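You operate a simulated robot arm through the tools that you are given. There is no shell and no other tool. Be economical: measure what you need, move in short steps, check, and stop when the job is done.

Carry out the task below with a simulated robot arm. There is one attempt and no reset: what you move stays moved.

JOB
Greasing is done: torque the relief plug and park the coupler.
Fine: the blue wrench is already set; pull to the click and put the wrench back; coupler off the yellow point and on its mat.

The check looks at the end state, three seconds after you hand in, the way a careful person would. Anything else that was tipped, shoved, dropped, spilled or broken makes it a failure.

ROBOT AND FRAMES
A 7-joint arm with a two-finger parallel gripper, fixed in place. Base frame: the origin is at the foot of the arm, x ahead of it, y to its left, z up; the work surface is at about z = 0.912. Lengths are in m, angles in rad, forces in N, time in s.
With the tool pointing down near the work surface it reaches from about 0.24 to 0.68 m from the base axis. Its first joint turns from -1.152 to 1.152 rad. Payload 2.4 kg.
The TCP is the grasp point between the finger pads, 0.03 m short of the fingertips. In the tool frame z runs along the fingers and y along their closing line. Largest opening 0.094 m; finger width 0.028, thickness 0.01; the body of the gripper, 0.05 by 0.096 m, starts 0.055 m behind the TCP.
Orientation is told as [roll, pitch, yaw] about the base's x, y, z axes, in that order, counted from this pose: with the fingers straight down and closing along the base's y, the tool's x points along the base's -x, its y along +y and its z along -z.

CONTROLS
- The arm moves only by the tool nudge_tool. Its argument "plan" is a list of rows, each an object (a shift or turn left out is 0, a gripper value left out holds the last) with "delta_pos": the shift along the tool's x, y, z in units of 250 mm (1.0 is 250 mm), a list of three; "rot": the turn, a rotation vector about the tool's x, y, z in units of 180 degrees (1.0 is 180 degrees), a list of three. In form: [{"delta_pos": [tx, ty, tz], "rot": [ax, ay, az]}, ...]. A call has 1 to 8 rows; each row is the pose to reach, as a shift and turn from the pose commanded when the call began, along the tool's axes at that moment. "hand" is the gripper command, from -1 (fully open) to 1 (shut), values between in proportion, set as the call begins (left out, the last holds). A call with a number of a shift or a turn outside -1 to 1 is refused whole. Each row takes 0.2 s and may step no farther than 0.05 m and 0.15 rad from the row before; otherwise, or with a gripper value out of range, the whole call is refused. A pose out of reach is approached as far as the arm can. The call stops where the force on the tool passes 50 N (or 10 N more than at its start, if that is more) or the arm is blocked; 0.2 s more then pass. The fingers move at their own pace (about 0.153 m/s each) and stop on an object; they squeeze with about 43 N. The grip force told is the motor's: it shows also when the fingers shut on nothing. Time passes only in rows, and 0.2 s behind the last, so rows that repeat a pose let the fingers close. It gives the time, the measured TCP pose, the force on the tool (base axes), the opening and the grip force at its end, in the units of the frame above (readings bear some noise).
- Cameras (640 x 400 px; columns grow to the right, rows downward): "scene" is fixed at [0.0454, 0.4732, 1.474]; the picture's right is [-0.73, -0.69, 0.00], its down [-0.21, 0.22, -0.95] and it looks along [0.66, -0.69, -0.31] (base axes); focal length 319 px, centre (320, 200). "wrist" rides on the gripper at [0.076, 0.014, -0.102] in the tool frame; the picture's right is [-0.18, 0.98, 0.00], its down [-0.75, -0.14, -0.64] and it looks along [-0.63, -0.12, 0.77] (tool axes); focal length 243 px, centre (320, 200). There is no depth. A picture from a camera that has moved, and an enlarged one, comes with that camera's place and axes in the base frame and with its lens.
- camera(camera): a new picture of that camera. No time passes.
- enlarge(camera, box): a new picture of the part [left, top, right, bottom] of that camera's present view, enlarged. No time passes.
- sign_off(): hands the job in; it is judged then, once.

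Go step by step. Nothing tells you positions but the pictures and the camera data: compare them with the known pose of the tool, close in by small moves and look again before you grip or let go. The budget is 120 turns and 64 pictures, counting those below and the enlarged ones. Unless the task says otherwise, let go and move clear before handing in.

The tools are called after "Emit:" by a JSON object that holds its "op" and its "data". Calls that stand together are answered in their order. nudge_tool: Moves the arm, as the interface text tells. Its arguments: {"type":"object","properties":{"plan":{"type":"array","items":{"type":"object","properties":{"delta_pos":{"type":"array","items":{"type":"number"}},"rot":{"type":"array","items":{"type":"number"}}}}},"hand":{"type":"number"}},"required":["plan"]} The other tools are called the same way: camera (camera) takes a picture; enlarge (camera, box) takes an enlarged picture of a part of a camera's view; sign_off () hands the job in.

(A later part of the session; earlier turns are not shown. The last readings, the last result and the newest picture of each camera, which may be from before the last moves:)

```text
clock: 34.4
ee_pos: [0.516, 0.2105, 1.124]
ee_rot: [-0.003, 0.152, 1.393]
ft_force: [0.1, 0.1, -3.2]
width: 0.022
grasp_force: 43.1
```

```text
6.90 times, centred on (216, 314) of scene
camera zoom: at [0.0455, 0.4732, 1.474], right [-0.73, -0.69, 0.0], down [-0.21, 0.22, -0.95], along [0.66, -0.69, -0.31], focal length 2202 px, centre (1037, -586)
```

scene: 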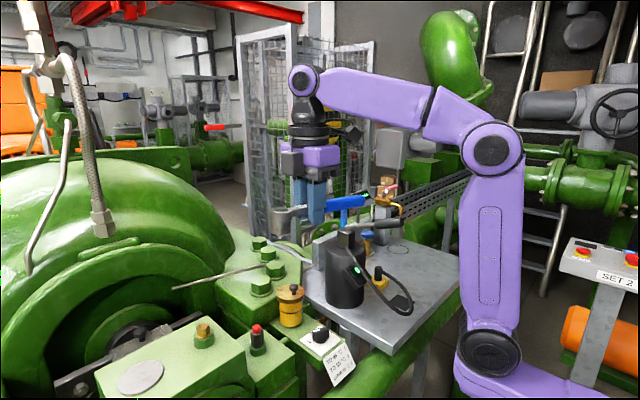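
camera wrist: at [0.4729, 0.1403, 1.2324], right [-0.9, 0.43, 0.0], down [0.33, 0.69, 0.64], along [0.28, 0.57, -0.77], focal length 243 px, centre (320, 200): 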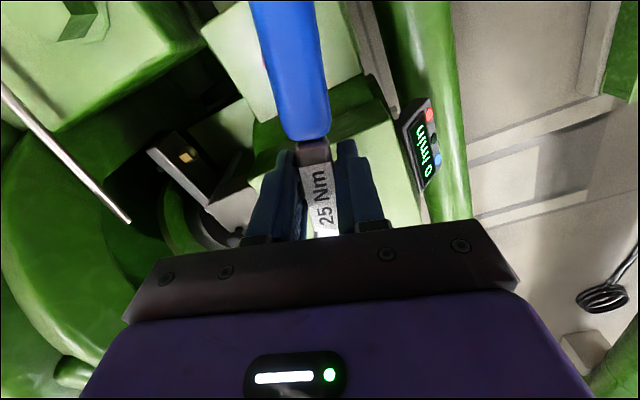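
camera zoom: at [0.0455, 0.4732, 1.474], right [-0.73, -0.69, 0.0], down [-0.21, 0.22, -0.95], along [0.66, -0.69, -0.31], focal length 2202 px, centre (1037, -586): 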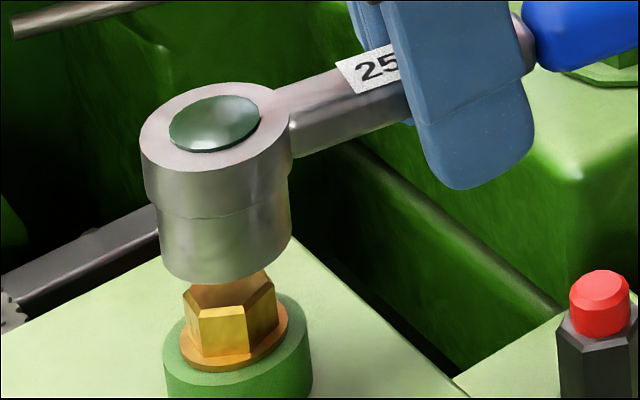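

Emit:
{"op": "nudge_tool", "data": {"plan": [{"delta_pos": [-0.0035, 0, 0.023]}, {"delta_pos": [-0.0069, 0, 0.0455]}]}}

Emit:
{"op": "nudge_tool", "data": {"plan": [{"delta_pos": [-0.0006, 0, 0.004]}, {"delta_pos": [-0.0012, 0, 0.0079]}, {"delta_pos": [-0.0018, 0, 0.0119]}]}}

Emit:
{"op": "enlarge", "data": {"camera": "scene", "box": [186, 285, 246, 343]}}

```text
clock: 35.0
ee_pos: [0.5165, 0.2105, 1.1127]
ee_rot: [-0.004, 0.15, 1.394]
ft_force: [-2.0, -0.9, 5.7]
width: 0.0221
grasp_force: 43.3
```

```text
clock: 35.8
ee_pos: [0.5181, 0.2101, 1.11]
ee_rot: [-0.007, 0.149, 1.391]
ft_force: [3.7, -7.1, 16.0]
width: 0.0222
grasp_force: 43.1
```

```text
6.90 times, centred on (216, 314) of scene
camera zoom: at [0.0453, 0.4728, 1.4741], right [-0.73, -0.69, 0.0], down [-0.21, 0.22, -0.95], along [0.66, -0.69, -0.31], focal length 2202 px, centre (1037, -586)
```

zoom: 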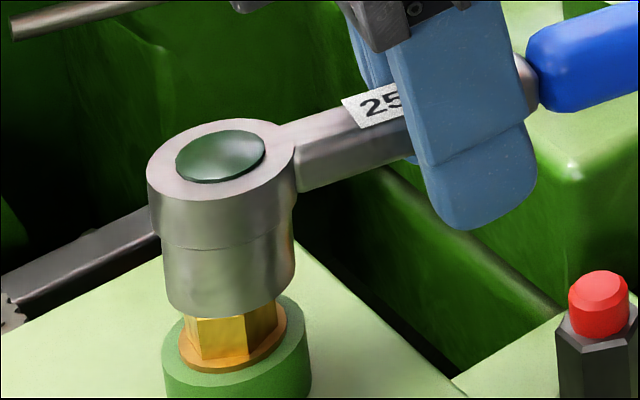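

Contact is on the hex top again, and the socket appears about 2 mm too far from the camera. I'll ease up, shift, and press lightly.

Emit:
{"op": "nudge_tool", "data": {"plan": [{"delta_pos": [0.0012, 0, -0.0079]}, {"delta_pos": [-0.0012, 0.0077, -0.0079]}, {"delta_pos": [-0.0024, 0.0077, -0.002]}]}}

Emit:
{"op": "nudge_tool", "data": {"plan": [{"delta_pos": [0, 0.004, 0]}, {"delta_pos": [0, 0.004, 0.002]}]}}

Emit:
{"op": "nudge_tool", "data": {"plan": [{"delta_pos": [-0.004, 0, 0]}, {"delta_pos": [-0.004, 0, 0.001]}]}}

```text
clock: 36.6
ee_pos: [0.5138, 0.2109, 1.1094]
ee_rot: [-0.002, 0.151, 1.396]
ft_force: [2.2, -0.3, 0.0]
width: 0.022
grasp_force: 43.0
```

```text
clock: 37.2
ee_pos: [0.5139, 0.2108, 1.1087]
ee_rot: [-0.005, 0.151, 1.395]
ft_force: [3.4, -0.3, 1.9]
width: 0.0218
grasp_force: 43.2
```

```text
clock: 37.8
ee_pos: [0.5141, 0.2121, 1.1078]
ee_rot: [-0.004, 0.153, 1.393]
ft_force: [4.7, -1.8, 2.9]
width: 0.0221
grasp_force: 43.1
```

Lateral resistance suggests it's starting to locate on the hex. Taking a close look.

Emit:
{"op": "enlarge", "data": {"camera": "scene", "box": [186, 285, 246, 343]}}

```text
6.90 times, centred on (216, 314) of scene
camera zoom: at [0.0455, 0.4731, 1.474], right [-0.73, -0.69, 0.0], down [-0.21, 0.22, -0.95], along [0.66, -0.69, -0.31], focal length 2202 px, centre (1037, -586)
```

zoom: 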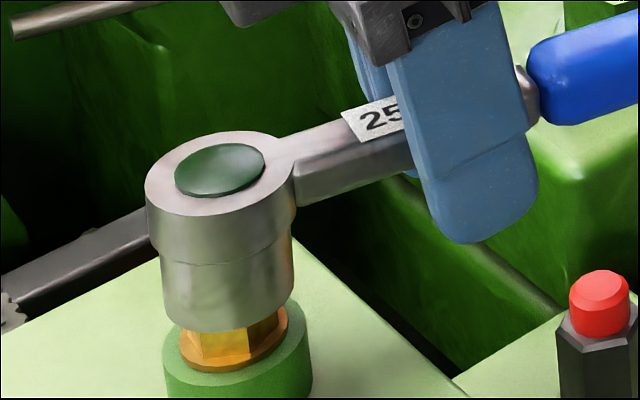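

It has settled about 2–3 mm onto the bevel and looks centred. I'll sweep clockwise in small angles with a light press to drop onto the flats.

Emit:
{"op": "nudge_tool", "data": {"plan": [{"delta_pos": [-0.0006, 0.0117, 0.002], "rot": [-0.0024, 0, 0.0157]}, {"delta_pos": [-0.0018, 0.0234, 0.0038], "rot": [-0.0047, 0, 0.0315]}]}}

Emit:
{"op": "nudge_tool", "data": {"plan": [{"delta_pos": [-0.0006, 0.0117, 0.002], "rot": [-0.0024, 0, 0.0157]}, {"delta_pos": [-0.0018, 0.0234, 0.0038], "rot": [-0.0047, 0, 0.0315]}]}}

Emit:
{"op": "nudge_tool", "data": {"plan": [{"delta_pos": [-0.0006, 0.0117, 0.002], "rot": [-0.0024, 0, 0.0157]}, {"delta_pos": [-0.0018, 0.0234, 0.0038], "rot": [-0.0047, 0, 0.0315]}]}}

```text
clock: 38.4
ee_pos: [0.5079, 0.214, 1.1085]
ee_rot: [-0.003, 0.151, 1.29]
ft_force: [2.5, -7.7, 8.5]
width: 0.0221
grasp_force: 43.2
```

```text
clock: 39.0
ee_pos: [0.5014, 0.2162, 1.1071]
ee_rot: [-0.005, 0.151, 1.193]
ft_force: [0.5, -10.1, 10.3]
width: 0.0219
grasp_force: 43.3
```

```text
clock: 39.6
ee_pos: [0.4958, 0.2183, 1.1037]
ee_rot: [-0.001, 0.155, 1.092]
ft_force: [4.4, -7.1, -2.2]
width: 0.0223
grasp_force: 42.6
```

Emit:
{"op": "enlarge", "data": {"camera": "scene", "box": [186, 285, 246, 343]}}

```text
6.90 times, centred on (216, 314) of scene
camera zoom: at [0.0457, 0.473, 1.474], right [-0.73, -0.69, 0.0], down [-0.21, 0.22, -0.95], along [0.66, -0.69, -0.31], focal length 2202 px, centre (1037, -586)
```

zoom: 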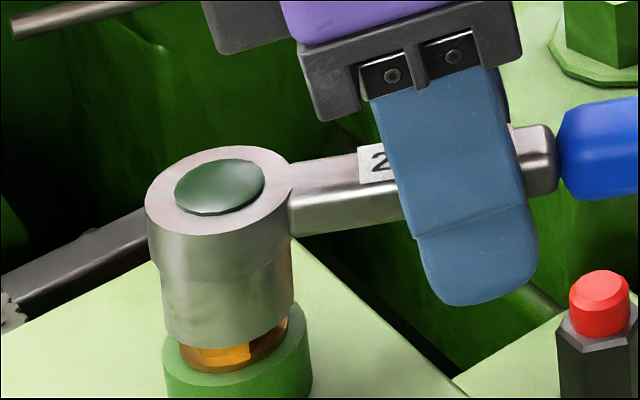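

It dropped over the hex. I'll press down to seat it.

Emit:
{"op": "nudge_tool", "data": {"plan": [{"delta_pos": [-0.0012, 0, 0.0079]}, {"delta_pos": [-0.0024, 0, 0.016]}]}}

Emit:
{"op": "nudge_tool", "data": {"plan": [{"delta_pos": [-0.0012, 0, 0.0079]}, {"delta_pos": [-0.0018, 0, 0.012]}]}}

Emit:
{"op": "enlarge", "data": {"camera": "scene", "box": [186, 285, 246, 343]}}

```text
clock: 40.2
ee_pos: [0.4967, 0.2187, 1.103]
ee_rot: [-0.006, 0.15, 1.095]
ft_force: [3.0, -6.6, 2.8]
width: 0.0222
grasp_force: 43.0
```

```text
clock: 40.8
ee_pos: [0.4963, 0.219, 1.0981]
ee_rot: [-0.004, 0.149, 1.094]
ft_force: [1.0, -4.5, 5.4]
width: 0.022
grasp_force: 42.9
```

```text
6.90 times, centred on (216, 314) of scene
camera zoom: at [0.0454, 0.473, 1.4741], right [-0.73, -0.69, 0.0], down [-0.21, 0.22, -0.95], along [0.66, -0.69, -0.31], focal length 2202 px, centre (1037, -586)
```

zoom: 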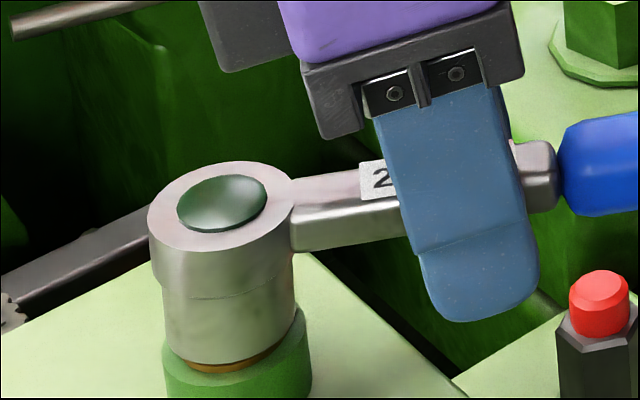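

The socket is seated. I'll release, back up vertically, level the tool and look before regripping near the handle end for leverage.

Emit:
{"op": "nudge_tool", "data": {"plan": [{"delta_pos": [0, 0, 0]}, {"delta_pos": [0, 0, 0]}, {"delta_pos": [0, 0, -0.06]}, {"delta_pos": [0, 0, -0.14]}, {"delta_pos": [0, 0, -0.24]}, {"delta_pos": [0, 0, -0.34], "rot": [0, -0.024, 0]}, {"delta_pos": [0, 0, -0.34], "rot": [0, -0.0475, 0]}], "hand": -0.3}}

Emit:
{"op": "camera", "data": {"camera": "wrist"}}

Emit:
{"op": "camera", "data": {"camera": "scene"}}

```text
clock: 42.4
ee_pos: [0.5028, 0.2292, 1.1831]
ee_rot: [-0.005, 0.0, 1.095]
ft_force: [-0.8, 0.1, 0.7]
width: 0.0611
grasp_force: 0.1
```

```text
20 pictures are left
camera wrist: at [0.4538, 0.168, 1.2862], right [-0.79, 0.61, 0.0], down [0.47, 0.61, 0.64], along [0.4, 0.5, -0.77], focal length 243 px, centre (320, 200)
```

wrist: 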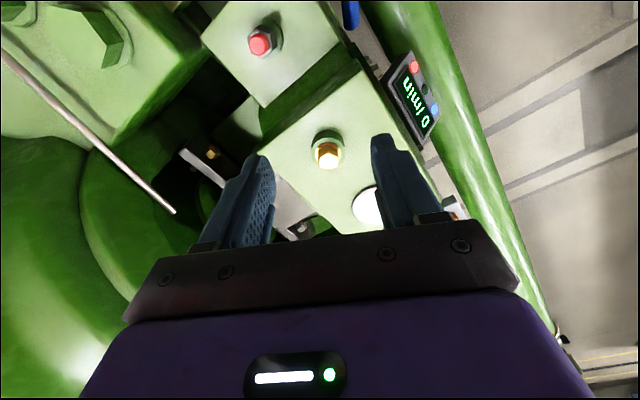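

```text
19 pictures are left
```

scene: 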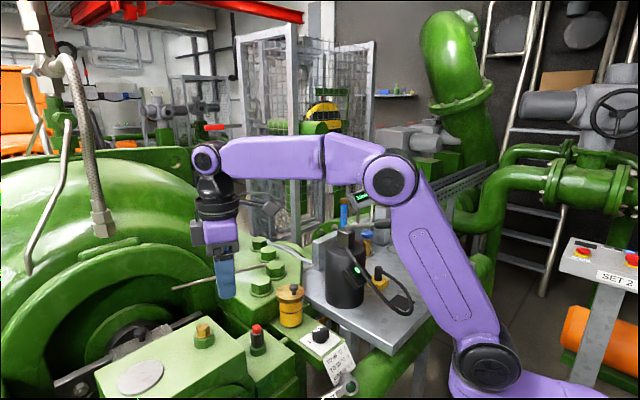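

The wrench came off the plug when I released it. I need to find where it ended up.

Emit:
{"op": "enlarge", "data": {"camera": "scene", "box": [250, 300, 410, 400]}}

Emit:
{"op": "enlarge", "data": {"camera": "wrist", "box": [260, 0, 440, 110]}}

```text
4.00 times, centred on (330, 350) of scene
camera zoom: at [0.0454, 0.4732, 1.474], right [-0.73, -0.69, 0.0], down [-0.21, 0.22, -0.95], along [0.66, -0.69, -0.31], focal length 1277 px, centre (280, -400)
```

zoom: 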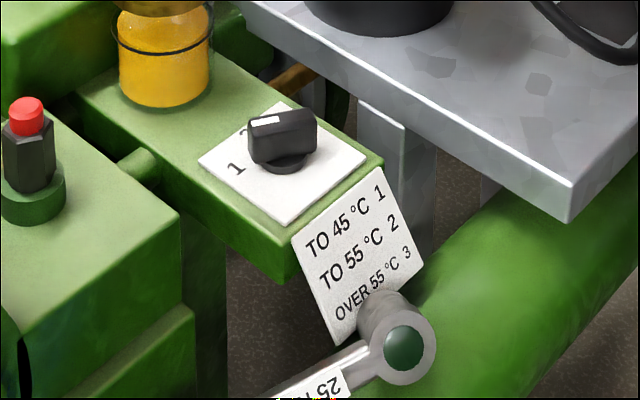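

```text
3.56 times, centred on (350, 55) of wrist
camera zoom: at [0.4538, 0.168, 1.2862], right [-0.79, 0.61, 0.0], down [0.47, 0.61, 0.64], along [0.4, 0.5, -0.77], focal length 863 px, centre (213, 716)
```

zoom: 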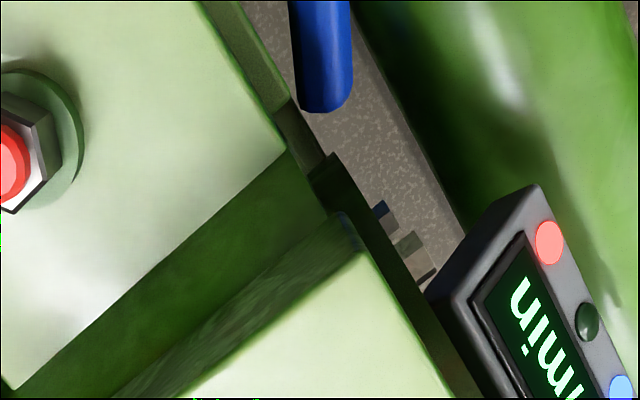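

The wrench has dropped beside the housing, next to the temperature card. I'll move the camera to look at it before doing anything.

Emit:
{"op": "nudge_tool", "data": {"plan": [{"delta_pos": [0.05, 0.02, -0.08]}, {"delta_pos": [0.18, 0.08, -0.1]}, {"delta_pos": [0.34, 0.15, -0.1]}, {"delta_pos": [0.5, 0.22, -0.1]}, {"delta_pos": [0.62, 0.27, -0.1]}, {"delta_pos": [0.7, 0.305, -0.1]}]}}

Emit:
{"op": "camera", "data": {"camera": "wrist"}}

```text
clock: 43.8
ee_pos: [0.354, 0.1085, 1.2094]
ee_rot: [-0.005, 0.001, 1.093]
ft_force: [-0.1, 0.7, 0.3]
width: 0.061
grasp_force: 0.1
```

```text
16 pictures are left
camera wrist: at [0.3051, 0.0469, 1.3118], right [-0.79, 0.61, 0.0], down [0.47, 0.61, 0.64], along [0.4, 0.5, -0.77], focal length 243 px, centre (320, 200)
```

wrist: 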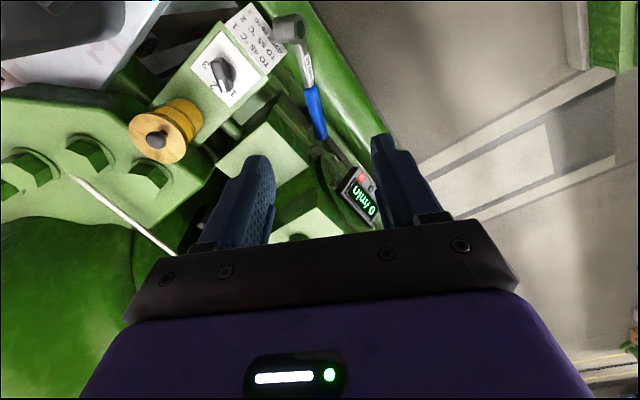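

Emit:
{"op": "enlarge", "data": {"camera": "wrist", "box": [230, 0, 390, 160]}}

```text
2.50 times, centred on (310, 80) of wrist
camera zoom: at [0.3051, 0.0469, 1.3118], right [-0.79, 0.61, 0.0], down [0.47, 0.61, 0.64], along [0.4, 0.5, -0.77], focal length 606 px, centre (345, 500)
```

zoom: 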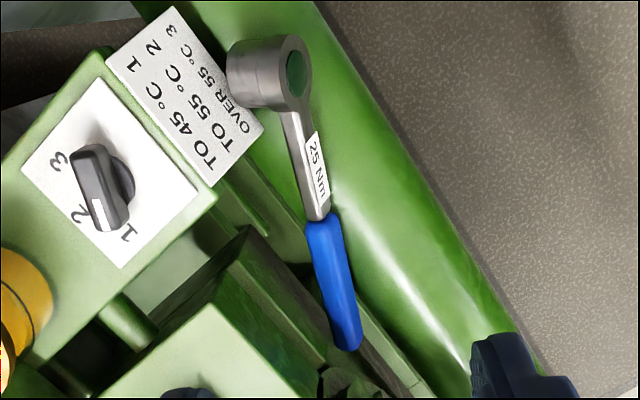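

The wrench rests on the pipe against the card, rolled about 70° on its side, with its handle front at about (0.398,0.136,0.871). It's reachable from above, so I'll hover over it, aligned with its axis.

Emit:
{"op": "nudge_tool", "data": {"plan": [{"delta_pos": [-0.09, -0.053, 0.04], "rot": [0, 0, -0.014]}, {"delta_pos": [-0.179, -0.106, 0.1], "rot": [0, 0, -0.028]}, {"delta_pos": [-0.179, -0.106, 0.25], "rot": [0, 0, -0.028]}, {"delta_pos": [-0.179, -0.106, 0.4], "rot": [0, 0, -0.028]}, {"delta_pos": [-0.179, -0.106, 0.55], "rot": [0, 0, -0.028]}, {"delta_pos": [-0.179, -0.106, 0.7], "rot": [0, 0, -0.028]}, {"delta_pos": [-0.179, -0.106, 0.84], "rot": [0, 0, -0.028]}], "hand": -0.05}}

Emit:
{"op": "camera", "data": {"camera": "wrist"}}

```text
clock: 45.4
ee_pos: [0.398, 0.1364, 0.9963]
ee_rot: [-0.005, 0.001, 1.182]
ft_force: [0.4, -0.2, -0.1]
width: 0.0491
grasp_force: 0.1
```

```text
14 pictures are left
camera wrist: at [0.355, 0.071, 1.0987], right [-0.84, 0.54, 0.0], down [0.41, 0.65, 0.64], along [0.35, 0.54, -0.77], focal length 243 px, centre (320, 200)
```

wrist: 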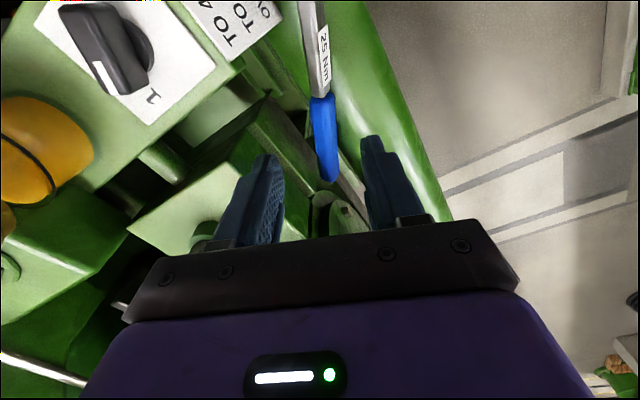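

Emit:
{"op": "nudge_tool", "data": {"plan": [{"delta_pos": [-0.0185, 0.0076, 0.1], "rot": [0, 0, 0.0255]}, {"delta_pos": [-0.0185, 0.0076, 0.2], "rot": [0, 0, 0.0255]}, {"delta_pos": [-0.0185, 0.0076, 0.28], "rot": [0, 0, 0.0255]}, {"delta_pos": [-0.0185, 0.0076, 0.34], "rot": [0, 0, 0.0255]}, {"delta_pos": [-0.0185, 0.0076, 0.38], "rot": [0, 0, 0.0255]}, {"delta_pos": [-0.0185, 0.0076, 0.41], "rot": [0, 0, 0.0255]}, {"delta_pos": [-0.0185, 0.0076, 0.44], "rot": [0, 0, 0.0255]}]}}

Emit:
{"op": "camera", "data": {"camera": "wrist"}}

```text
clock: 47.0
ee_pos: [0.4007, 0.1425, 0.896]
ee_rot: [-0.004, 0.001, 1.102]
ft_force: [-3.9, -1.7, 15.0]
width: 0.0507
grasp_force: 1.0
stopped in row 7: the force on the tool passed its limit (the readings are from after the stop); the commanded pose is now the measured one
```

```text
13 pictures are left
camera wrist: at [0.3514, 0.0788, 0.998], right [-0.79, 0.61, 0.0], down [0.46, 0.61, 0.64], along [0.39, 0.51, -0.77], focal length 243 px, centre (320, 200)
```

wrist: 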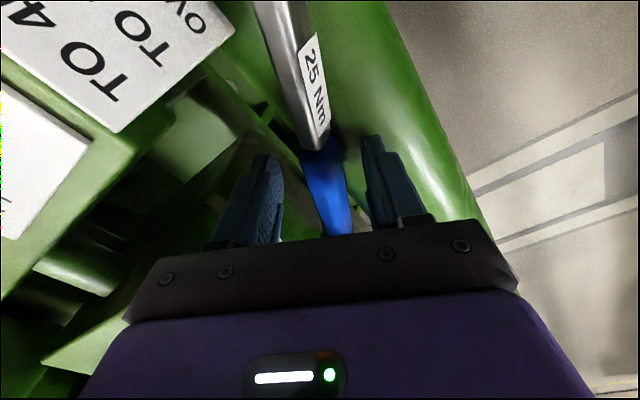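

The robot-side fingertip touched the pipe. I'll raise slightly, narrow the opening so that finger sits further down the pipe's slope, and go deeper.

Emit:
{"op": "nudge_tool", "data": {"plan": [{"delta_pos": [0, 0.006, -0.025]}, {"delta_pos": [0, 0.006, -0.025]}], "hand": 0.2}}

Emit:
{"op": "nudge_tool", "data": {"plan": [{"delta_pos": [0, 0, 0.02]}, {"delta_pos": [0, 0, 0.035]}, {"delta_pos": [0, 0, 0.05]}, {"delta_pos": [0, 0, 0.06]}, {"delta_pos": [0, 0, 0.07]}]}}

```text
clock: 47.6
ee_pos: [0.3979, 0.142, 0.901]
ee_rot: [-0.005, 0.001, 1.104]
ft_force: [0.3, 0.5, 0.0]
width: 0.0377
grasp_force: 0.0
```

```text
clock: 48.2
ee_pos: [0.3992, 0.1426, 0.895]
ee_rot: [-0.003, 0.002, 1.103]
ft_force: [-3.3, -1.2, 12.3]
width: 0.0391
grasp_force: 1.0
stopped in row 3: the force on the tool passed its limit (the readings are from after the stop); the commanded pose is now the measured one
```

Emit:
{"op": "nudge_tool", "data": {"plan": [{"delta_pos": [0, 0, -0.005]}, {"delta_pos": [0, 0, -0.005]}, {"delta_pos": [0, 0, -0.005]}], "hand": 1}}

Emit:
{"op": "nudge_tool", "data": {"plan": [{"delta_pos": [0, 0, -0.02]}, {"delta_pos": [0, 0, -0.04]}, {"delta_pos": [0, 0, -0.06]}]}}

```text
clock: 49.0
ee_pos: [0.3989, 0.1424, 0.8968]
ee_rot: [-0.006, 0.0, 1.103]
ft_force: [2.0, 0.5, -2.1]
width: 0.0214
grasp_force: 43.3
```

```text
clock: 49.8
ee_pos: [0.3984, 0.1403, 0.9113]
ee_rot: [-0.007, 0.0, 1.103]
ft_force: [0.2, 0.1, -2.6]
width: 0.0217
grasp_force: 43.0
```

It's holding, so I'll keep lifting slowly.

Emit:
{"op": "nudge_tool", "data": {"plan": [{"delta_pos": [0, 0, -0.03]}, {"delta_pos": [0, 0, -0.07]}, {"delta_pos": [0, 0, -0.12]}, {"delta_pos": [0, 0, -0.18]}, {"delta_pos": [0, 0, -0.26]}, {"delta_pos": [0, 0, -0.36]}, {"delta_pos": [0, 0, -0.48]}, {"delta_pos": [0, 0, -0.6]}]}}

Emit:
{"op": "nudge_tool", "data": {"plan": [{"delta_pos": [0, 0, -0.1]}, {"delta_pos": [0, 0, -0.2]}, {"delta_pos": [0, 0, -0.32]}, {"delta_pos": [0, 0, -0.44]}, {"delta_pos": [0, 0, -0.56]}, {"delta_pos": [0, 0, -0.68]}, {"delta_pos": [0, 0, -0.8]}]}}

Emit:
{"op": "camera", "data": {"camera": "scene"}}

```text
clock: 51.6
ee_pos: [0.3976, 0.1421, 1.0622]
ee_rot: [-0.006, -0.001, 1.102]
ft_force: [-0.2, 0.3, -2.8]
width: 0.0216
grasp_force: 43.3
```

```text
clock: 53.2
ee_pos: [0.3976, 0.1418, 1.2605]
ee_rot: [-0.007, 0.001, 1.102]
ft_force: [-0.1, 0.3, -3.2]
width: 0.0216
grasp_force: 43.2
```

```text
12 pictures are left
```

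scene: 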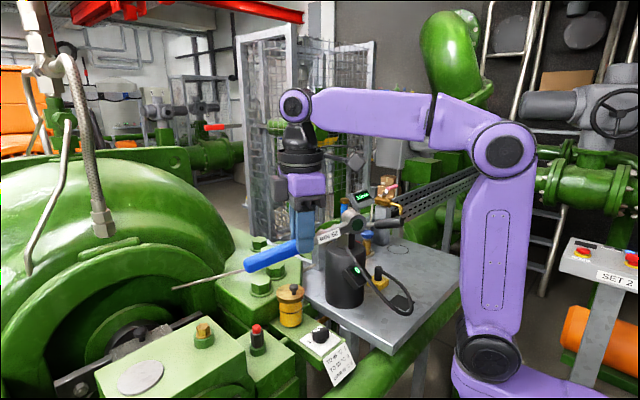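

The wrench is recovered and nothing else looks disturbed. Checking how it sits in the grip.

Emit:
{"op": "enlarge", "data": {"camera": "scene", "box": [240, 190, 380, 290]}}

```text
4.00 times, centred on (310, 240) of scene
camera zoom: at [0.0455, 0.4732, 1.474], right [-0.73, -0.69, 0.0], down [-0.21, 0.22, -0.95], along [0.66, -0.69, -0.31], focal length 1277 px, centre (360, 40)
```

zoom: 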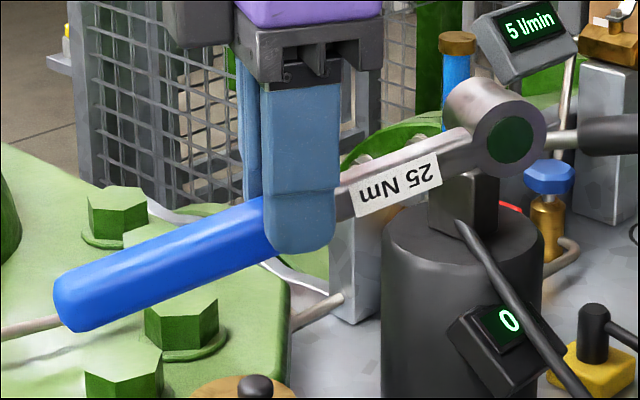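

The wrench is held side-on (roll ≈95°), with the disc facing horizontally. I'll bring it over the open bench area, yaw it round, then tilt the hand back about 70° toward the base so the socket faces down, and set it upright.

Emit:
{"op": "nudge_tool", "data": {"plan": [{"delta_pos": [0.089, -0.045, -0.06], "rot": [0, 0, 0.045]}, {"delta_pos": [0.178, -0.09, -0.12], "rot": [0, 0, 0.09]}, {"delta_pos": [0.267, -0.135, -0.18], "rot": [0, 0, 0.135]}, {"delta_pos": [0.357, -0.18, -0.2], "rot": [0, 0, 0.18]}, {"delta_pos": [0.446, -0.226, -0.2], "rot": [0, 0, 0.225]}, {"delta_pos": [0.535, -0.271, -0.2], "rot": [0, 0, 0.27]}, {"delta_pos": [0.625, -0.316, -0.2], "rot": [0, 0, 0.315]}, {"delta_pos": [0.714, -0.361, -0.2], "rot": [0, 0, 0.36]}]}}

```text
clock: 55.0
ee_pos: [0.3983, -0.0563, 1.3126]
ee_rot: [-0.002, -0.005, -0.031]
ft_force: [0.0, 0.1, -2.9]
width: 0.0214
grasp_force: 43.2
```

Emit:
{"op": "nudge_tool", "data": {"plan": [{"delta_pos": [0, -0.1, 0], "rot": [0, 0, 0.045]}, {"delta_pos": [0, -0.2, 0], "rot": [0, 0, 0.09]}, {"delta_pos": [0, -0.3, 0], "rot": [0, 0, 0.135]}, {"delta_pos": [0, -0.4, 0], "rot": [0, 0, 0.18]}, {"delta_pos": [0, -0.5, 0], "rot": [0, 0, 0.225]}, {"delta_pos": [0, -0.6, 0], "rot": [0, 0, 0.27]}, {"delta_pos": [0, -0.7, 0], "rot": [0, 0, 0.315]}, {"delta_pos": [0, -0.8, 0], "rot": [0, 0, 0.36]}]}}

```text
clock: 56.8
ee_pos: [0.3914, -0.2565, 1.3126]
ee_rot: [0.004, -0.002, -1.162]
ft_force: [0.8, 0.3, -3.7]
width: 0.0215
grasp_force: 43.1
```

Emit:
{"op": "nudge_tool", "data": {"plan": [{"delta_pos": [-0.055, -0.024, 0.02], "rot": [0, 0, 0.045]}, {"delta_pos": [-0.11, -0.048, 0.04], "rot": [0, 0, 0.09]}, {"delta_pos": [-0.165, -0.071, 0.06], "rot": [0, 0, 0.135]}, {"delta_pos": [-0.22, -0.095, 0.09], "rot": [0, 0, 0.18]}, {"delta_pos": [-0.275, -0.119, 0.12], "rot": [0, 0, 0.225]}, {"delta_pos": [-0.33, -0.143, 0.16], "rot": [0, 0, 0.27]}, {"delta_pos": [-0.385, -0.166, 0.2], "rot": [0, 0, 0.315]}, {"delta_pos": [-0.44, -0.19, 0.24], "rot": [0, 0, 0.36]}]}}

```text
clock: 58.6
ee_pos: [0.392, -0.3773, 1.2513]
ee_rot: [0.005, 0.0, -2.293]
ft_force: [0.7, 0.7, -3.7]
width: 0.0214
grasp_force: 43.4
```

Emit:
{"op": "nudge_tool", "data": {"plan": [{"delta_pos": [0, 0, 0], "rot": [-0.045, 0, 0]}, {"delta_pos": [0, 0, 0], "rot": [-0.09, 0, 0]}, {"delta_pos": [0, 0, 0], "rot": [-0.135, 0, 0]}, {"delta_pos": [0, 0, 0], "rot": [-0.18, 0, 0]}, {"delta_pos": [0, 0, 0], "rot": [-0.225, 0, 0]}, {"delta_pos": [0, 0, 0], "rot": [-0.27, 0, 0]}, {"delta_pos": [0, 0, 0], "rot": [-0.315, 0, 0]}, {"delta_pos": [0, 0, 0], "rot": [-0.36, 0, 0]}]}}

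Emit:
{"op": "enlarge", "data": {"camera": "scene", "box": [300, 120, 500, 300]}}

```text
clock: 60.4
ee_pos: [0.3924, -0.3751, 1.2518]
ee_rot: [1.135, 0.0, -2.29]
ft_force: [-0.4, -0.3, -3.6]
width: 0.0213
grasp_force: 42.6
```

```text
2.22 times, centred on (400, 210) of scene
camera zoom: at [0.0455, 0.4732, 1.474], right [-0.73, -0.69, 0.0], down [-0.21, 0.22, -0.95], along [0.66, -0.69, -0.31], focal length 709 px, centre (142, 178)
```

zoom: 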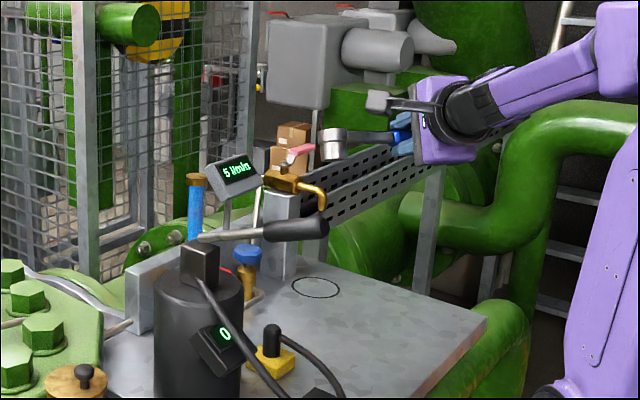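

Emit:
{"op": "enlarge", "data": {"camera": "scene", "box": [380, 165, 450, 210]}}

```text
8.89 times, centred on (415, 188) of scene
camera zoom: at [0.0455, 0.4732, 1.474], right [-0.73, -0.69, 0.0], down [-0.21, 0.22, -0.95], along [0.66, -0.69, -0.31], focal length 2838 px, centre (-524, 311)
```

zoom: 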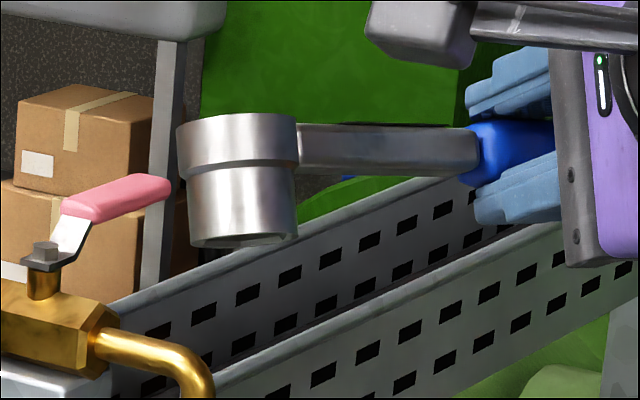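

The tilt worked: the socket now faces down with about 20° residual roll. I'll lower it over the clear bench area.

Emit:
{"op": "nudge_tool", "data": {"plan": [{"delta_pos": [-0.016, -0.104, 0.091]}, {"delta_pos": [-0.031, -0.207, 0.183]}, {"delta_pos": [-0.047, -0.311, 0.274]}, {"delta_pos": [-0.063, -0.415, 0.366]}, {"delta_pos": [-0.078, -0.518, 0.457]}, {"delta_pos": [-0.094, -0.622, 0.548]}, {"delta_pos": [-0.11, -0.725, 0.64]}, {"delta_pos": [-0.125, -0.829, 0.731]}]}}

Emit:
{"op": "enlarge", "data": {"camera": "scene", "box": [360, 210, 480, 300]}}

```text
clock: 62.2
ee_pos: [0.4302, -0.4529, 0.9893]
ee_rot: [1.135, 0.002, -2.289]
ft_force: [-0.7, -0.6, -3.9]
width: 0.0216
grasp_force: 42.7
out of reach, approached as far as the arm can: row 1
```

```text
4.44 times, centred on (420, 255) of scene
camera zoom: at [0.0455, 0.4732, 1.474], right [-0.73, -0.69, 0.0], down [-0.21, 0.22, -0.95], along [0.66, -0.69, -0.31], focal length 1419 px, centre (-124, -44)
```

zoom: 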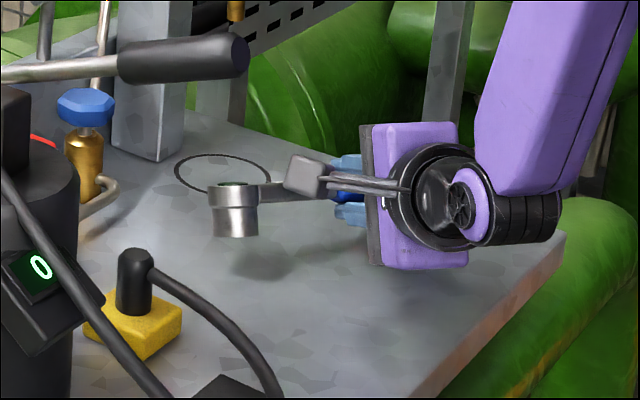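

Emit:
{"op": "nudge_tool", "data": {"plan": [{"delta_pos": [0, -0.0218, 0.0102]}, {"delta_pos": [0, -0.0435, 0.0203]}, {"delta_pos": [0, -0.058, 0.027]}]}}

Emit:
{"op": "nudge_tool", "data": {"plan": [{"delta_pos": [0, -0.0073, 0.0034]}, {"delta_pos": [0, -0.0145, 0.0068]}]}}

Emit:
{"op": "nudge_tool", "data": {"plan": [{"delta_pos": [0, -0.0073, 0.0034]}, {"delta_pos": [0, -0.0145, 0.0068]}]}}

```text
clock: 63.0
ee_pos: [0.4306, -0.4533, 0.973]
ee_rot: [1.135, 0.001, -2.29]
ft_force: [-0.3, -0.2, -2.7]
width: 0.0215
grasp_force: 42.8
```

```text
clock: 63.6
ee_pos: [0.4318, -0.4527, 0.967]
ee_rot: [1.135, 0.001, -2.29]
ft_force: [-0.1, 0.2, -4.0]
width: 0.0218
grasp_force: 42.8
```

```text
clock: 64.2
ee_pos: [0.4326, -0.452, 0.9651]
ee_rot: [1.14, 0.0, -2.29]
ft_force: [-2.0, 1.8, 3.3]
width: 0.0218
grasp_force: 43.0
```

Contact is as predicted. I'll open just slightly and withdraw straight back along the tool axis.

Emit:
{"op": "nudge_tool", "data": {"plan": [{"delta_pos": [0, 0, 0]}, {"delta_pos": [0, 0, -0.03]}, {"delta_pos": [0, 0, -0.07]}, {"delta_pos": [0, 0, -0.12]}, {"delta_pos": [0, 0, -0.2]}, {"delta_pos": [0, 0, -0.3]}], "hand": 0.4}}

Emit:
{"op": "enlarge", "data": {"camera": "scene", "box": [360, 210, 480, 300]}}

```text
clock: 65.6
ee_pos: [0.3803, -0.4075, 0.9946]
ee_rot: [1.135, 0.002, -2.289]
ft_force: [0.9, 0.8, -1.2]
width: 0.0282
grasp_force: 0.0
```

```text
4.44 times, centred on (420, 255) of scene
camera zoom: at [0.0455, 0.4732, 1.474], right [-0.73, -0.69, 0.0], down [-0.21, 0.22, -0.95], along [0.66, -0.69, -0.31], focal length 1419 px, centre (-124, -44)
```

zoom: 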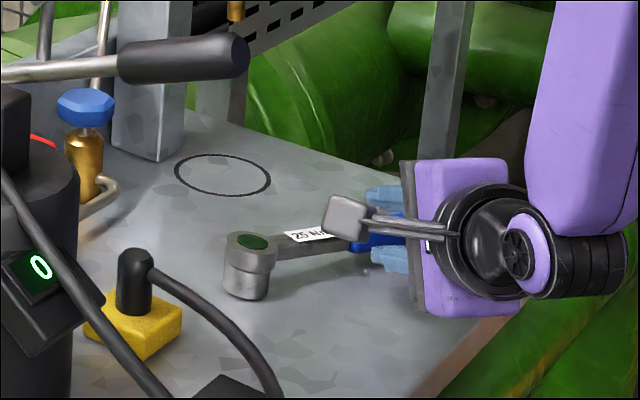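

The wrench is upright on the bench. I'll raise, level the tool, and yaw round for a normal regrasp.

Emit:
{"op": "nudge_tool", "data": {"plan": [{"delta_pos": [0, 0.08, -0.06]}, {"delta_pos": [0, 0.22, -0.1]}, {"delta_pos": [0, 0.38, -0.18]}, {"delta_pos": [0, 0.544, -0.2536], "rot": [0.045, 0, 0]}, {"delta_pos": [0, 0.6, -0.28], "rot": [0.09, 0, 0]}, {"delta_pos": [0, 0.65, -0.3], "rot": [0.135, 0, 0]}, {"delta_pos": [0, 0.65, -0.3], "rot": [0.18, 0, 0]}, {"delta_pos": [0, 0.65, -0.3], "rot": [0.225, 0, 0]}]}}

Emit:
{"op": "nudge_tool", "data": {"plan": [{"delta_pos": [0, 0, 0], "rot": [0.045, 0, 0]}, {"delta_pos": [0, 0, 0], "rot": [0.09, 0, 0]}, {"delta_pos": [0, 0, 0], "rot": [0.1365, 0, 0]}], "hand": -1}}

Emit:
{"op": "nudge_tool", "data": {"plan": [{"delta_pos": [0, 0, 0], "rot": [0, 0, -0.045]}, {"delta_pos": [0, 0, 0], "rot": [0, 0, -0.09]}, {"delta_pos": [0, 0, 0], "rot": [0, 0, -0.135]}, {"delta_pos": [0, 0, 0], "rot": [0, 0, -0.18]}, {"delta_pos": [0, 0, 0], "rot": [0, 0, -0.225]}, {"delta_pos": [0, 0, 0], "rot": [0, 0, -0.27]}, {"delta_pos": [0, 0, 0], "rot": [0, 0, -0.315]}, {"delta_pos": [0, 0, 0], "rot": [0, 0, -0.36]}]}}

Emit:
{"op": "nudge_tool", "data": {"plan": [{"delta_pos": [0, 0, 0], "rot": [0, 0, -0.045]}, {"delta_pos": [0, 0, 0], "rot": [0, 0, -0.09]}, {"delta_pos": [0, 0, 0], "rot": [0, 0, -0.135]}, {"delta_pos": [0, 0, 0], "rot": [0, 0, -0.18]}, {"delta_pos": [0, 0, 0], "rot": [0, 0, -0.225]}, {"delta_pos": [0, 0, 0], "rot": [0, 0, -0.27]}, {"delta_pos": [0, 0, 0], "rot": [0, 0, -0.315]}, {"delta_pos": [0, 0, 0], "rot": [0, 0, -0.36]}]}}

Emit:
{"op": "nudge_tool", "data": {"plan": [{"delta_pos": [0, 0, 0], "rot": [0, 0, -0.045]}, {"delta_pos": [0, 0, 0], "rot": [0, 0, -0.09]}, {"delta_pos": [0, 0, 0], "rot": [0, 0, -0.135]}, {"delta_pos": [0, 0, 0], "rot": [0, 0, -0.18]}, {"delta_pos": [0, 0, 0], "rot": [0, 0, -0.225]}, {"delta_pos": [0, 0, 0], "rot": [0, 0, -0.27]}]}}

```text
clock: 67.4
ee_pos: [0.38, -0.4076, 1.1738]
ee_rot: [0.429, 0.003, -2.29]
ft_force: [0.8, 0.2, -0.7]
width: 0.0283
grasp_force: 0.1
```

```text
clock: 68.2
ee_pos: [0.3795, -0.4085, 1.1747]
ee_rot: [-0.002, 0.0, -2.29]
ft_force: [-0.6, -0.2, 0.2]
width: 0.0937
grasp_force: 0.0
```

```text
clock: 70.0
ee_pos: [0.3814, -0.4071, 1.1736]
ee_rot: [0.002, -0.001, -1.157]
ft_force: [0.4, 0.3, 0.8]
width: 0.094
grasp_force: 0.0
```

```text
clock: 71.8
ee_pos: [0.3808, -0.4081, 1.174]
ee_rot: [0.001, -0.002, -0.026]
ft_force: [-0.1, 0.2, -0.3]
width: 0.094
grasp_force: 0.1
```

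```text
clock: 73.2
ee_pos: [0.3807, -0.4069, 1.1733]
ee_rot: [0.002, -0.003, 0.822]
ft_force: [0.2, -0.3, 0.0]
width: 0.0939
grasp_force: 0.1
```

Emit:
{"op": "camera", "data": {"camera": "wrist"}}

```text
6 pictures are left
camera wrist: at [0.3173, -0.4548, 1.2767], right [-0.59, 0.8, 0.0], down [0.62, 0.46, 0.64], along [0.52, 0.38, -0.77], focal length 243 px, centre (320, 200)
```

wrist: 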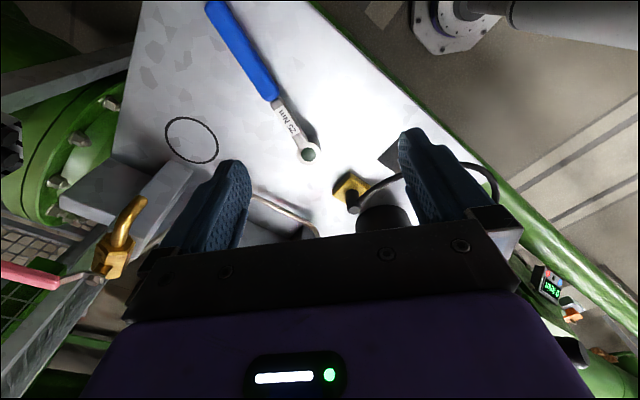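

Ring at about (0.468,-0.366), handle azimuth about −115°. I'll regrasp at the front of the blue handle, about 0.10 m from the socket axis.

Emit:
{"op": "nudge_tool", "data": {"plan": [{"delta_pos": [0.006, -0.088, 0.04], "rot": [0, 0, -0.033]}, {"delta_pos": [0.012, -0.176, 0.12], "rot": [0, 0, -0.066]}, {"delta_pos": [0.018, -0.263, 0.22], "rot": [0, 0, -0.0984]}, {"delta_pos": [0.018, -0.263, 0.38], "rot": [0, 0, -0.0984]}, {"delta_pos": [0.018, -0.263, 0.54], "rot": [0, 0, -0.0984]}, {"delta_pos": [0.018, -0.263, 0.68], "rot": [0, 0, -0.0984]}, {"delta_pos": [0.018, -0.263, 0.78], "rot": [0, 0, -0.0984]}, {"delta_pos": [0.018, -0.263, 0.843], "rot": [0, 0, -0.0984]}]}}

Emit:
{"op": "nudge_tool", "data": {"plan": [{"delta_pos": [0, 0, 0]}, {"delta_pos": [0, 0, 0]}, {"delta_pos": [0, 0, 0]}], "hand": 1}}

Emit:
{"op": "nudge_tool", "data": {"plan": [{"delta_pos": [0, 0, -0.03]}, {"delta_pos": [0, 0, -0.07]}, {"delta_pos": [0, 0, -0.12]}, {"delta_pos": [0, 0, -0.18]}, {"delta_pos": [0, 0, -0.25]}]}}

```text
clock: 75.0
ee_pos: [0.4271, -0.457, 0.9639]
ee_rot: [-0.001, 0.001, 1.129]
ft_force: [0.1, -0.1, 1.0]
width: 0.0941
grasp_force: 0.1
```

```text
clock: 75.8
ee_pos: [0.4269, -0.4584, 0.9649]
ee_rot: [0.0, 0.0, 1.128]
ft_force: [1.5, -0.8, 4.3]
width: 0.0276
grasp_force: 42.2
```

```text
clock: 77.0
ee_pos: [0.4265, -0.4568, 1.0261]
ee_rot: [-0.001, -0.002, 1.131]
ft_force: [-0.4, 0.0, -2.5]
width: 0.0276
grasp_force: 42.4
```

Emit:
{"op": "nudge_tool", "data": {"plan": [{"delta_pos": [0, 0, -0.14]}, {"delta_pos": [0, 0, -0.28]}, {"delta_pos": [0, 0, -0.42]}, {"delta_pos": [0, 0, -0.56]}, {"delta_pos": [0, 0, -0.7]}, {"delta_pos": [0, 0, -0.84]}, {"delta_pos": [0, 0, -0.96]}]}}

Emit:
{"op": "nudge_tool", "data": {"plan": [{"delta_pos": [-0.08, 0.06, -0.03]}, {"delta_pos": [-0.19, 0.13, -0.07]}, {"delta_pos": [-0.31, 0.19, -0.1]}, {"delta_pos": [-0.43, 0.25, -0.1]}, {"delta_pos": [-0.55, 0.3, -0.1]}, {"delta_pos": [-0.67, 0.35, -0.1]}, {"delta_pos": [-0.79, 0.39, -0.1]}, {"delta_pos": [-0.905, 0.426, -0.1]}]}}

Emit:
{"op": "nudge_tool", "data": {"plan": [{"delta_pos": [-0.1, 0.05, 0]}, {"delta_pos": [-0.21, 0.1, 0]}, {"delta_pos": [-0.33, 0.16, 0]}, {"delta_pos": [-0.45, 0.21, 0]}, {"delta_pos": [-0.57, 0.27, 0]}, {"delta_pos": [-0.69, 0.325, 0]}, {"delta_pos": [-0.8, 0.38, 0]}, {"delta_pos": [-0.905, 0.426, 0]}]}}

```text
clock: 78.6
ee_pos: [0.404, -0.4402, 1.2343]
ee_rot: [-0.001, -0.003, 1.126]
ft_force: [-0.1, 1.3, -3.7]
width: 0.0275
grasp_force: 42.3
out of reach, approached as far as the arm can: row 6, 7
```

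```text
clock: 80.4
ee_pos: [0.4027, -0.1893, 1.2608]
ee_rot: [0.0, 0.0, 1.129]
ft_force: [-0.4, 0.1, -3.1]
width: 0.0279
grasp_force: 43.0
```

```text
clock: 82.2
ee_pos: [0.4041, 0.0603, 1.2592]
ee_rot: [0.001, 0.0, 1.129]
ft_force: [0.5, -0.1, -3.2]
width: 0.0279
grasp_force: 43.0
```

Emit:
{"op": "nudge_tool", "data": {"plan": [{"delta_pos": [-0.1, -0.013, 0.06]}, {"delta_pos": [-0.23, -0.03, 0.15]}, {"delta_pos": [-0.36, -0.046, 0.24]}, {"delta_pos": [-0.47, -0.06, 0.33]}, {"delta_pos": [-0.54, -0.069, 0.4]}, {"delta_pos": [-0.566, -0.072, 0.436]}]}}

Emit:
{"op": "enlarge", "data": {"camera": "scene", "box": [186, 285, 246, 343]}}

```text
clock: 83.6
ee_pos: [0.4813, 0.1812, 1.1492]
ee_rot: [-0.001, -0.001, 1.13]
ft_force: [-0.1, -0.4, -2.5]
width: 0.0279
grasp_force: 43.5
```

```text
6.90 times, centred on (216, 314) of scene
camera zoom: at [0.0455, 0.4732, 1.474], right [-0.73, -0.69, 0.0], down [-0.21, 0.22, -0.95], along [0.66, -0.69, -0.31], focal length 2202 px, centre (1037, -586)
```

zoom: 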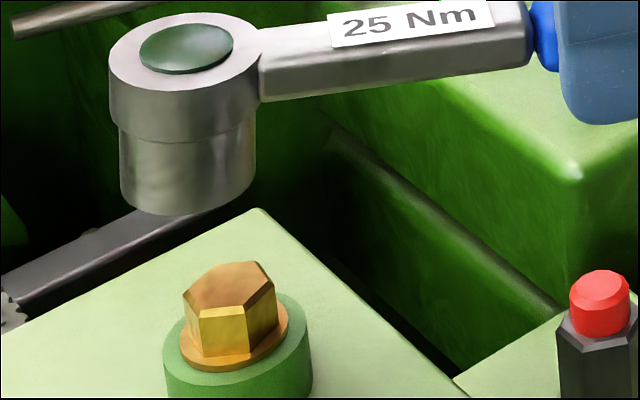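

Emit:
{"op": "nudge_tool", "data": {"plan": [{"delta_pos": [0.025, 0.006, 0.04]}, {"delta_pos": [0.025, 0.006, 0.09]}, {"delta_pos": [0.025, 0.006, 0.119]}]}}

Emit:
{"op": "enlarge", "data": {"camera": "scene", "box": [186, 285, 246, 343]}}

```text
clock: 84.4
ee_pos: [0.4771, 0.1757, 1.1206]
ee_rot: [-0.003, -0.002, 1.129]
ft_force: [0.1, -0.3, -3.2]
width: 0.0276
grasp_force: 42.9
```

```text
6.90 times, centred on (216, 314) of scene
camera zoom: at [0.0455, 0.4732, 1.474], right [-0.73, -0.69, 0.0], down [-0.21, 0.22, -0.95], along [0.66, -0.69, -0.31], focal length 2202 px, centre (1037, -586)
```

zoom: 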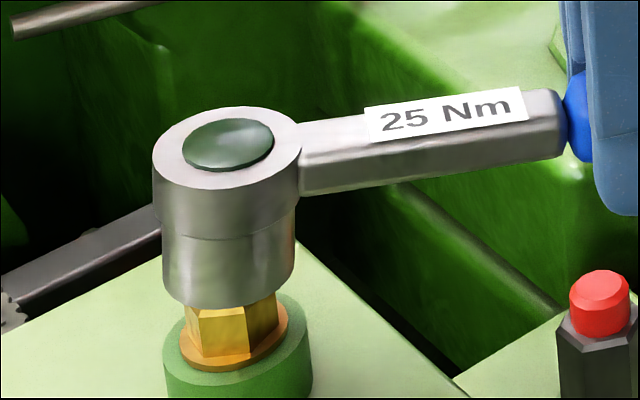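

Alignment is within about 1 mm. I'll make light contact, starting a little counter-clockwise of the known engagement angle, then sweep clockwise.

Emit:
{"op": "nudge_tool", "data": {"plan": [{"delta_pos": [-0.0026, -0.0207, 0.008], "rot": [0, 0, -0.0127]}, {"delta_pos": [-0.0026, -0.0207, 0.02], "rot": [0, 0, -0.0127]}, {"delta_pos": [-0.0026, -0.0207, 0.028], "rot": [0, 0, -0.0127]}]}}

Emit:
{"op": "nudge_tool", "data": {"plan": [{"delta_pos": [0, 0.008, 0.004], "rot": [0, 0, 0.0064]}, {"delta_pos": [0, 0.016, 0.008], "rot": [0, 0, 0.0127]}]}}

Emit:
{"op": "nudge_tool", "data": {"plan": [{"delta_pos": [0, 0.008, 0.004], "rot": [0, 0, 0.0064]}, {"delta_pos": [0, 0.016, 0.008], "rot": [0, 0, 0.0127]}]}}

```text
clock: 85.2
ee_pos: [0.4819, 0.173, 1.1144]
ee_rot: [-0.001, -0.001, 1.17]
ft_force: [0.7, -0.4, -3.2]
width: 0.0278
grasp_force: 42.7
```

```text
clock: 85.8
ee_pos: [0.4779, 0.1753, 1.1122]
ee_rot: [-0.002, -0.002, 1.13]
ft_force: [0.5, 0.6, -1.2]
width: 0.0279
grasp_force: 43.1
```

```text
clock: 86.4
ee_pos: [0.4733, 0.1758, 1.1121]
ee_rot: [-0.001, -0.004, 1.084]
ft_force: [2.4, -1.6, 1.7]
width: 0.028
grasp_force: 43.0
```

Emit:
{"op": "nudge_tool", "data": {"plan": [{"delta_pos": [0, 0.006, 0.002], "rot": [0, 0, 0.0048]}, {"delta_pos": [0, 0.012, 0.004], "rot": [0, 0, 0.0096]}]}}

Emit:
{"op": "nudge_tool", "data": {"plan": [{"delta_pos": [0, 0.006, 0.002], "rot": [0, 0, 0.0048]}, {"delta_pos": [0, 0.012, 0.004], "rot": [0, 0, 0.0096]}]}}

Emit:
{"op": "nudge_tool", "data": {"plan": [{"delta_pos": [0, 0.006, 0.002], "rot": [0, 0, 0.0048]}, {"delta_pos": [0, 0.012, 0.004], "rot": [0, 0, 0.0096]}]}}

```text
clock: 87.0
ee_pos: [0.4715, 0.1782, 1.1091]
ee_rot: [-0.002, -0.002, 1.058]
ft_force: [3.1, -1.5, 2.0]
width: 0.0276
grasp_force: 42.8
```

```text
clock: 87.6
ee_pos: [0.4691, 0.1811, 1.108]
ee_rot: [-0.003, -0.003, 1.028]
ft_force: [2.0, 0.5, 3.8]
width: 0.0276
grasp_force: 43.4
```

```text
clock: 88.2
ee_pos: [0.4652, 0.1829, 1.1074]
ee_rot: [-0.003, -0.002, 0.998]
ft_force: [3.8, 1.8, 5.5]
width: 0.0278
grasp_force: 43.2
```

Emit:
{"op": "nudge_tool", "data": {"plan": [{"delta_pos": [0, 0, 0.006]}, {"delta_pos": [0, 0, 0.012]}]}}

Emit:
{"op": "nudge_tool", "data": {"plan": [{"delta_pos": [0, -0.006, 0.002], "rot": [0, 0, -0.0048]}, {"delta_pos": [0, -0.012, 0.002], "rot": [0, 0, -0.0096]}, {"delta_pos": [0, -0.018, 0.002], "rot": [0, 0, -0.0143]}]}}

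```text
clock: 88.8
ee_pos: [0.4657, 0.1829, 1.1045]
ee_rot: [-0.001, -0.002, 1.0]
ft_force: [6.4, 7.6, 1.7]
width: 0.0279
grasp_force: 43.3
```

```text
clock: 89.6
ee_pos: [0.4697, 0.1803, 1.1027]
ee_rot: [0.001, -0.002, 1.045]
ft_force: [7.5, 11.9, -1.7]
width: 0.0278
grasp_force: 43.4
```

It is laterally constrained and the vertical load vanished, so it's engaged. I'll relieve the side load by moving toward the plug and seat it further.

Emit:
{"op": "nudge_tool", "data": {"plan": [{"delta_pos": [-0.008, 0, 0]}, {"delta_pos": [-0.008, 0, 0.008]}, {"delta_pos": [-0.008, 0, 0.016]}]}}

Emit:
{"op": "nudge_tool", "data": {"plan": [{"delta_pos": [-0.003, 0, 0.008]}, {"delta_pos": [-0.003, 0, 0.014]}]}}

```text
clock: 90.4
ee_pos: [0.4714, 0.1811, 1.0998]
ee_rot: [0.0, -0.001, 1.044]
ft_force: [-0.9, 6.5, 2.4]
width: 0.0276
grasp_force: 42.5
```

```text
clock: 91.0
ee_pos: [0.4718, 0.1816, 1.097]
ee_rot: [-0.002, -0.001, 1.041]
ft_force: [-5.7, -2.0, 12.0]
width: 0.0278
grasp_force: 43.0
```

Seated at about the flange. Now I'll pull clockwise about the plug axis, easing the down-press slightly.

Emit:
{"op": "nudge_tool", "data": {"plan": [{"delta_pos": [-0.0003, 0.016, -0.004], "rot": [0, 0, 0.0127]}, {"delta_pos": [-0.0013, 0.032, -0.004], "rot": [0, 0, 0.0255]}, {"delta_pos": [-0.0029, 0.0479, -0.004], "rot": [0, 0, 0.0382]}]}}

```text
clock: 91.8
ee_pos: [0.4611, 0.1875, 1.0969]
ee_rot: [0.0, 0.0, 0.922]
ft_force: [-3.4, -7.7, 5.2]
width: 0.0275
grasp_force: 43.0
```

Emit:
{"op": "nudge_tool", "data": {"plan": [{"delta_pos": [-0.0003, 0.016, 0], "rot": [0, 0, 0.0127]}, {"delta_pos": [-0.0013, 0.032, 0], "rot": [0, 0, 0.0255]}, {"delta_pos": [-0.0029, 0.0479, 0], "rot": [0, 0, 0.0382]}, {"delta_pos": [-0.0051, 0.0637, 0], "rot": [0, 0, 0.051]}]}}

Emit:
{"op": "enlarge", "data": {"camera": "scene", "box": [176, 275, 266, 355]}}

```text
clock: 92.8
ee_pos: [0.4469, 0.1978, 1.0977]
ee_rot: [-0.001, 0.001, 0.762]
ft_force: [-11.1, -11.0, 9.6]
width: 0.0276
grasp_force: 42.8
```

```text
5.00 times, centred on (221, 315) of scene
camera zoom: at [0.0449, 0.4728, 1.4741], right [-0.73, -0.69, 0.0], down [-0.21, 0.22, -0.95], along [0.66, -0.69, -0.31], focal length 1596 px, centre (815, -375)
```

zoom: 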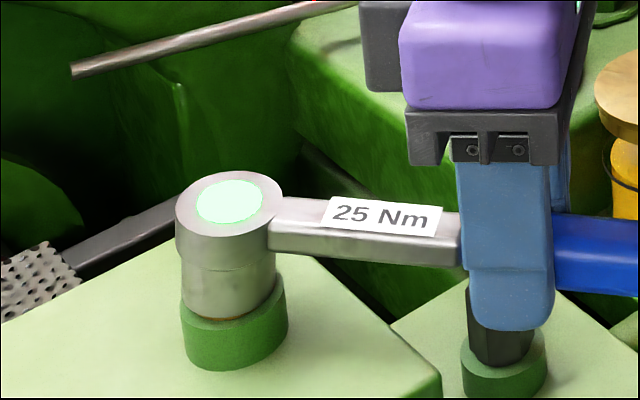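

The indicator on the wrench head lit bright green, so that's the click. I'll relax the side load and lift the wrench straight off.

Emit:
{"op": "nudge_tool", "data": {"plan": [{"delta_pos": [0.008, 0, -0.006]}, {"delta_pos": [0.008, 0, -0.03]}, {"delta_pos": [0.008, 0, -0.06]}, {"delta_pos": [0.008, 0, -0.1]}, {"delta_pos": [0.008, 0, -0.16]}, {"delta_pos": [0.008, 0, -0.26]}, {"delta_pos": [0.008, 0, -0.38]}]}}

```text
clock: 94.4
ee_pos: [0.4484, 0.1973, 1.1923]
ee_rot: [0.0, -0.001, 0.763]
ft_force: [0.2, -0.1, -3.1]
width: 0.0274
grasp_force: 43.0
```

Emit:
{"op": "nudge_tool", "data": {"plan": [{"delta_pos": [0.05, -0.037, -0.12], "rot": [0, 0, -0.0294]}, {"delta_pos": [0.14, -0.1, -0.22], "rot": [0, 0, -0.0588]}, {"delta_pos": [0.25, -0.18, -0.3], "rot": [0, 0, -0.088]}, {"delta_pos": [0.36, -0.262, -0.3], "rot": [0, 0, -0.1175]}, {"delta_pos": [0.475, -0.346, -0.3], "rot": [0, 0, -0.147]}, {"delta_pos": [0.59, -0.43, -0.3], "rot": [0, 0, -0.176]}, {"delta_pos": [0.705, -0.514, -0.3], "rot": [0, 0, -0.2055]}, {"delta_pos": [0.821, -0.598, -0.3], "rot": [0, 0, -0.235]}]}}

```text
clock: 96.2
ee_pos: [0.4009, -0.0526, 1.2693]
ee_rot: [-0.001, -0.003, 1.503]
ft_force: [-0.7, -1.0, -2.5]
width: 0.0275
grasp_force: 43.0
```

Emit:
{"op": "nudge_tool", "data": {"plan": [{"delta_pos": [0.1, -0.008, 0]}, {"delta_pos": [0.23, -0.019, 0]}, {"delta_pos": [0.36, -0.03, 0]}, {"delta_pos": [0.49, -0.041, 0]}, {"delta_pos": [0.62, -0.052, 0]}, {"delta_pos": [0.75, -0.063, 0]}, {"delta_pos": [0.88, -0.074, 0]}, {"delta_pos": [0.997, -0.084, 0]}]}}

Emit:
{"op": "nudge_tool", "data": {"plan": [{"delta_pos": [0.1, -0.012, 0.06]}, {"delta_pos": [0.21, -0.025, 0.12]}, {"delta_pos": [0.32, -0.038, 0.2]}, {"delta_pos": [0.42, -0.05, 0.32]}, {"delta_pos": [0.48, -0.057, 0.46]}, {"delta_pos": [0.5, -0.06, 0.62]}, {"delta_pos": [0.5, -0.06, 0.78]}, {"delta_pos": [0.5, -0.06, 0.92]}]}}

```text
clock: 98.0
ee_pos: [0.4057, -0.3041, 1.267]
ee_rot: [-0.003, 0.001, 1.501]
ft_force: [0.1, -0.2, -3.0]
width: 0.0279
grasp_force: 43.1
```

```text
clock: 99.8
ee_pos: [0.4141, -0.4268, 1.0382]
ee_rot: [-0.003, -0.001, 1.501]
ft_force: [0.1, 0.5, -2.6]
width: 0.0278
grasp_force: 43.2
```

Emit:
{"op": "nudge_tool", "data": {"plan": [{"delta_pos": [0.005, 0.018, 0.1]}, {"delta_pos": [0.005, 0.018, 0.2]}, {"delta_pos": [0.005, 0.018, 0.26]}]}}

Emit:
{"op": "nudge_tool", "data": {"plan": [{"delta_pos": [0, 0, 0.01]}, {"delta_pos": [0, 0, 0.02]}]}}

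```text
clock: 100.6
ee_pos: [0.4093, -0.4274, 0.9717]
ee_rot: [-0.002, -0.001, 1.501]
ft_force: [0.7, 0.5, -2.6]
width: 0.0275
grasp_force: 42.7
```

```text
clock: 101.2
ee_pos: [0.4084, -0.4279, 0.9663]
ee_rot: [0.0, 0.001, 1.502]
ft_force: [0.3, 0.7, 0.2]
width: 0.0279
grasp_force: 42.6
```

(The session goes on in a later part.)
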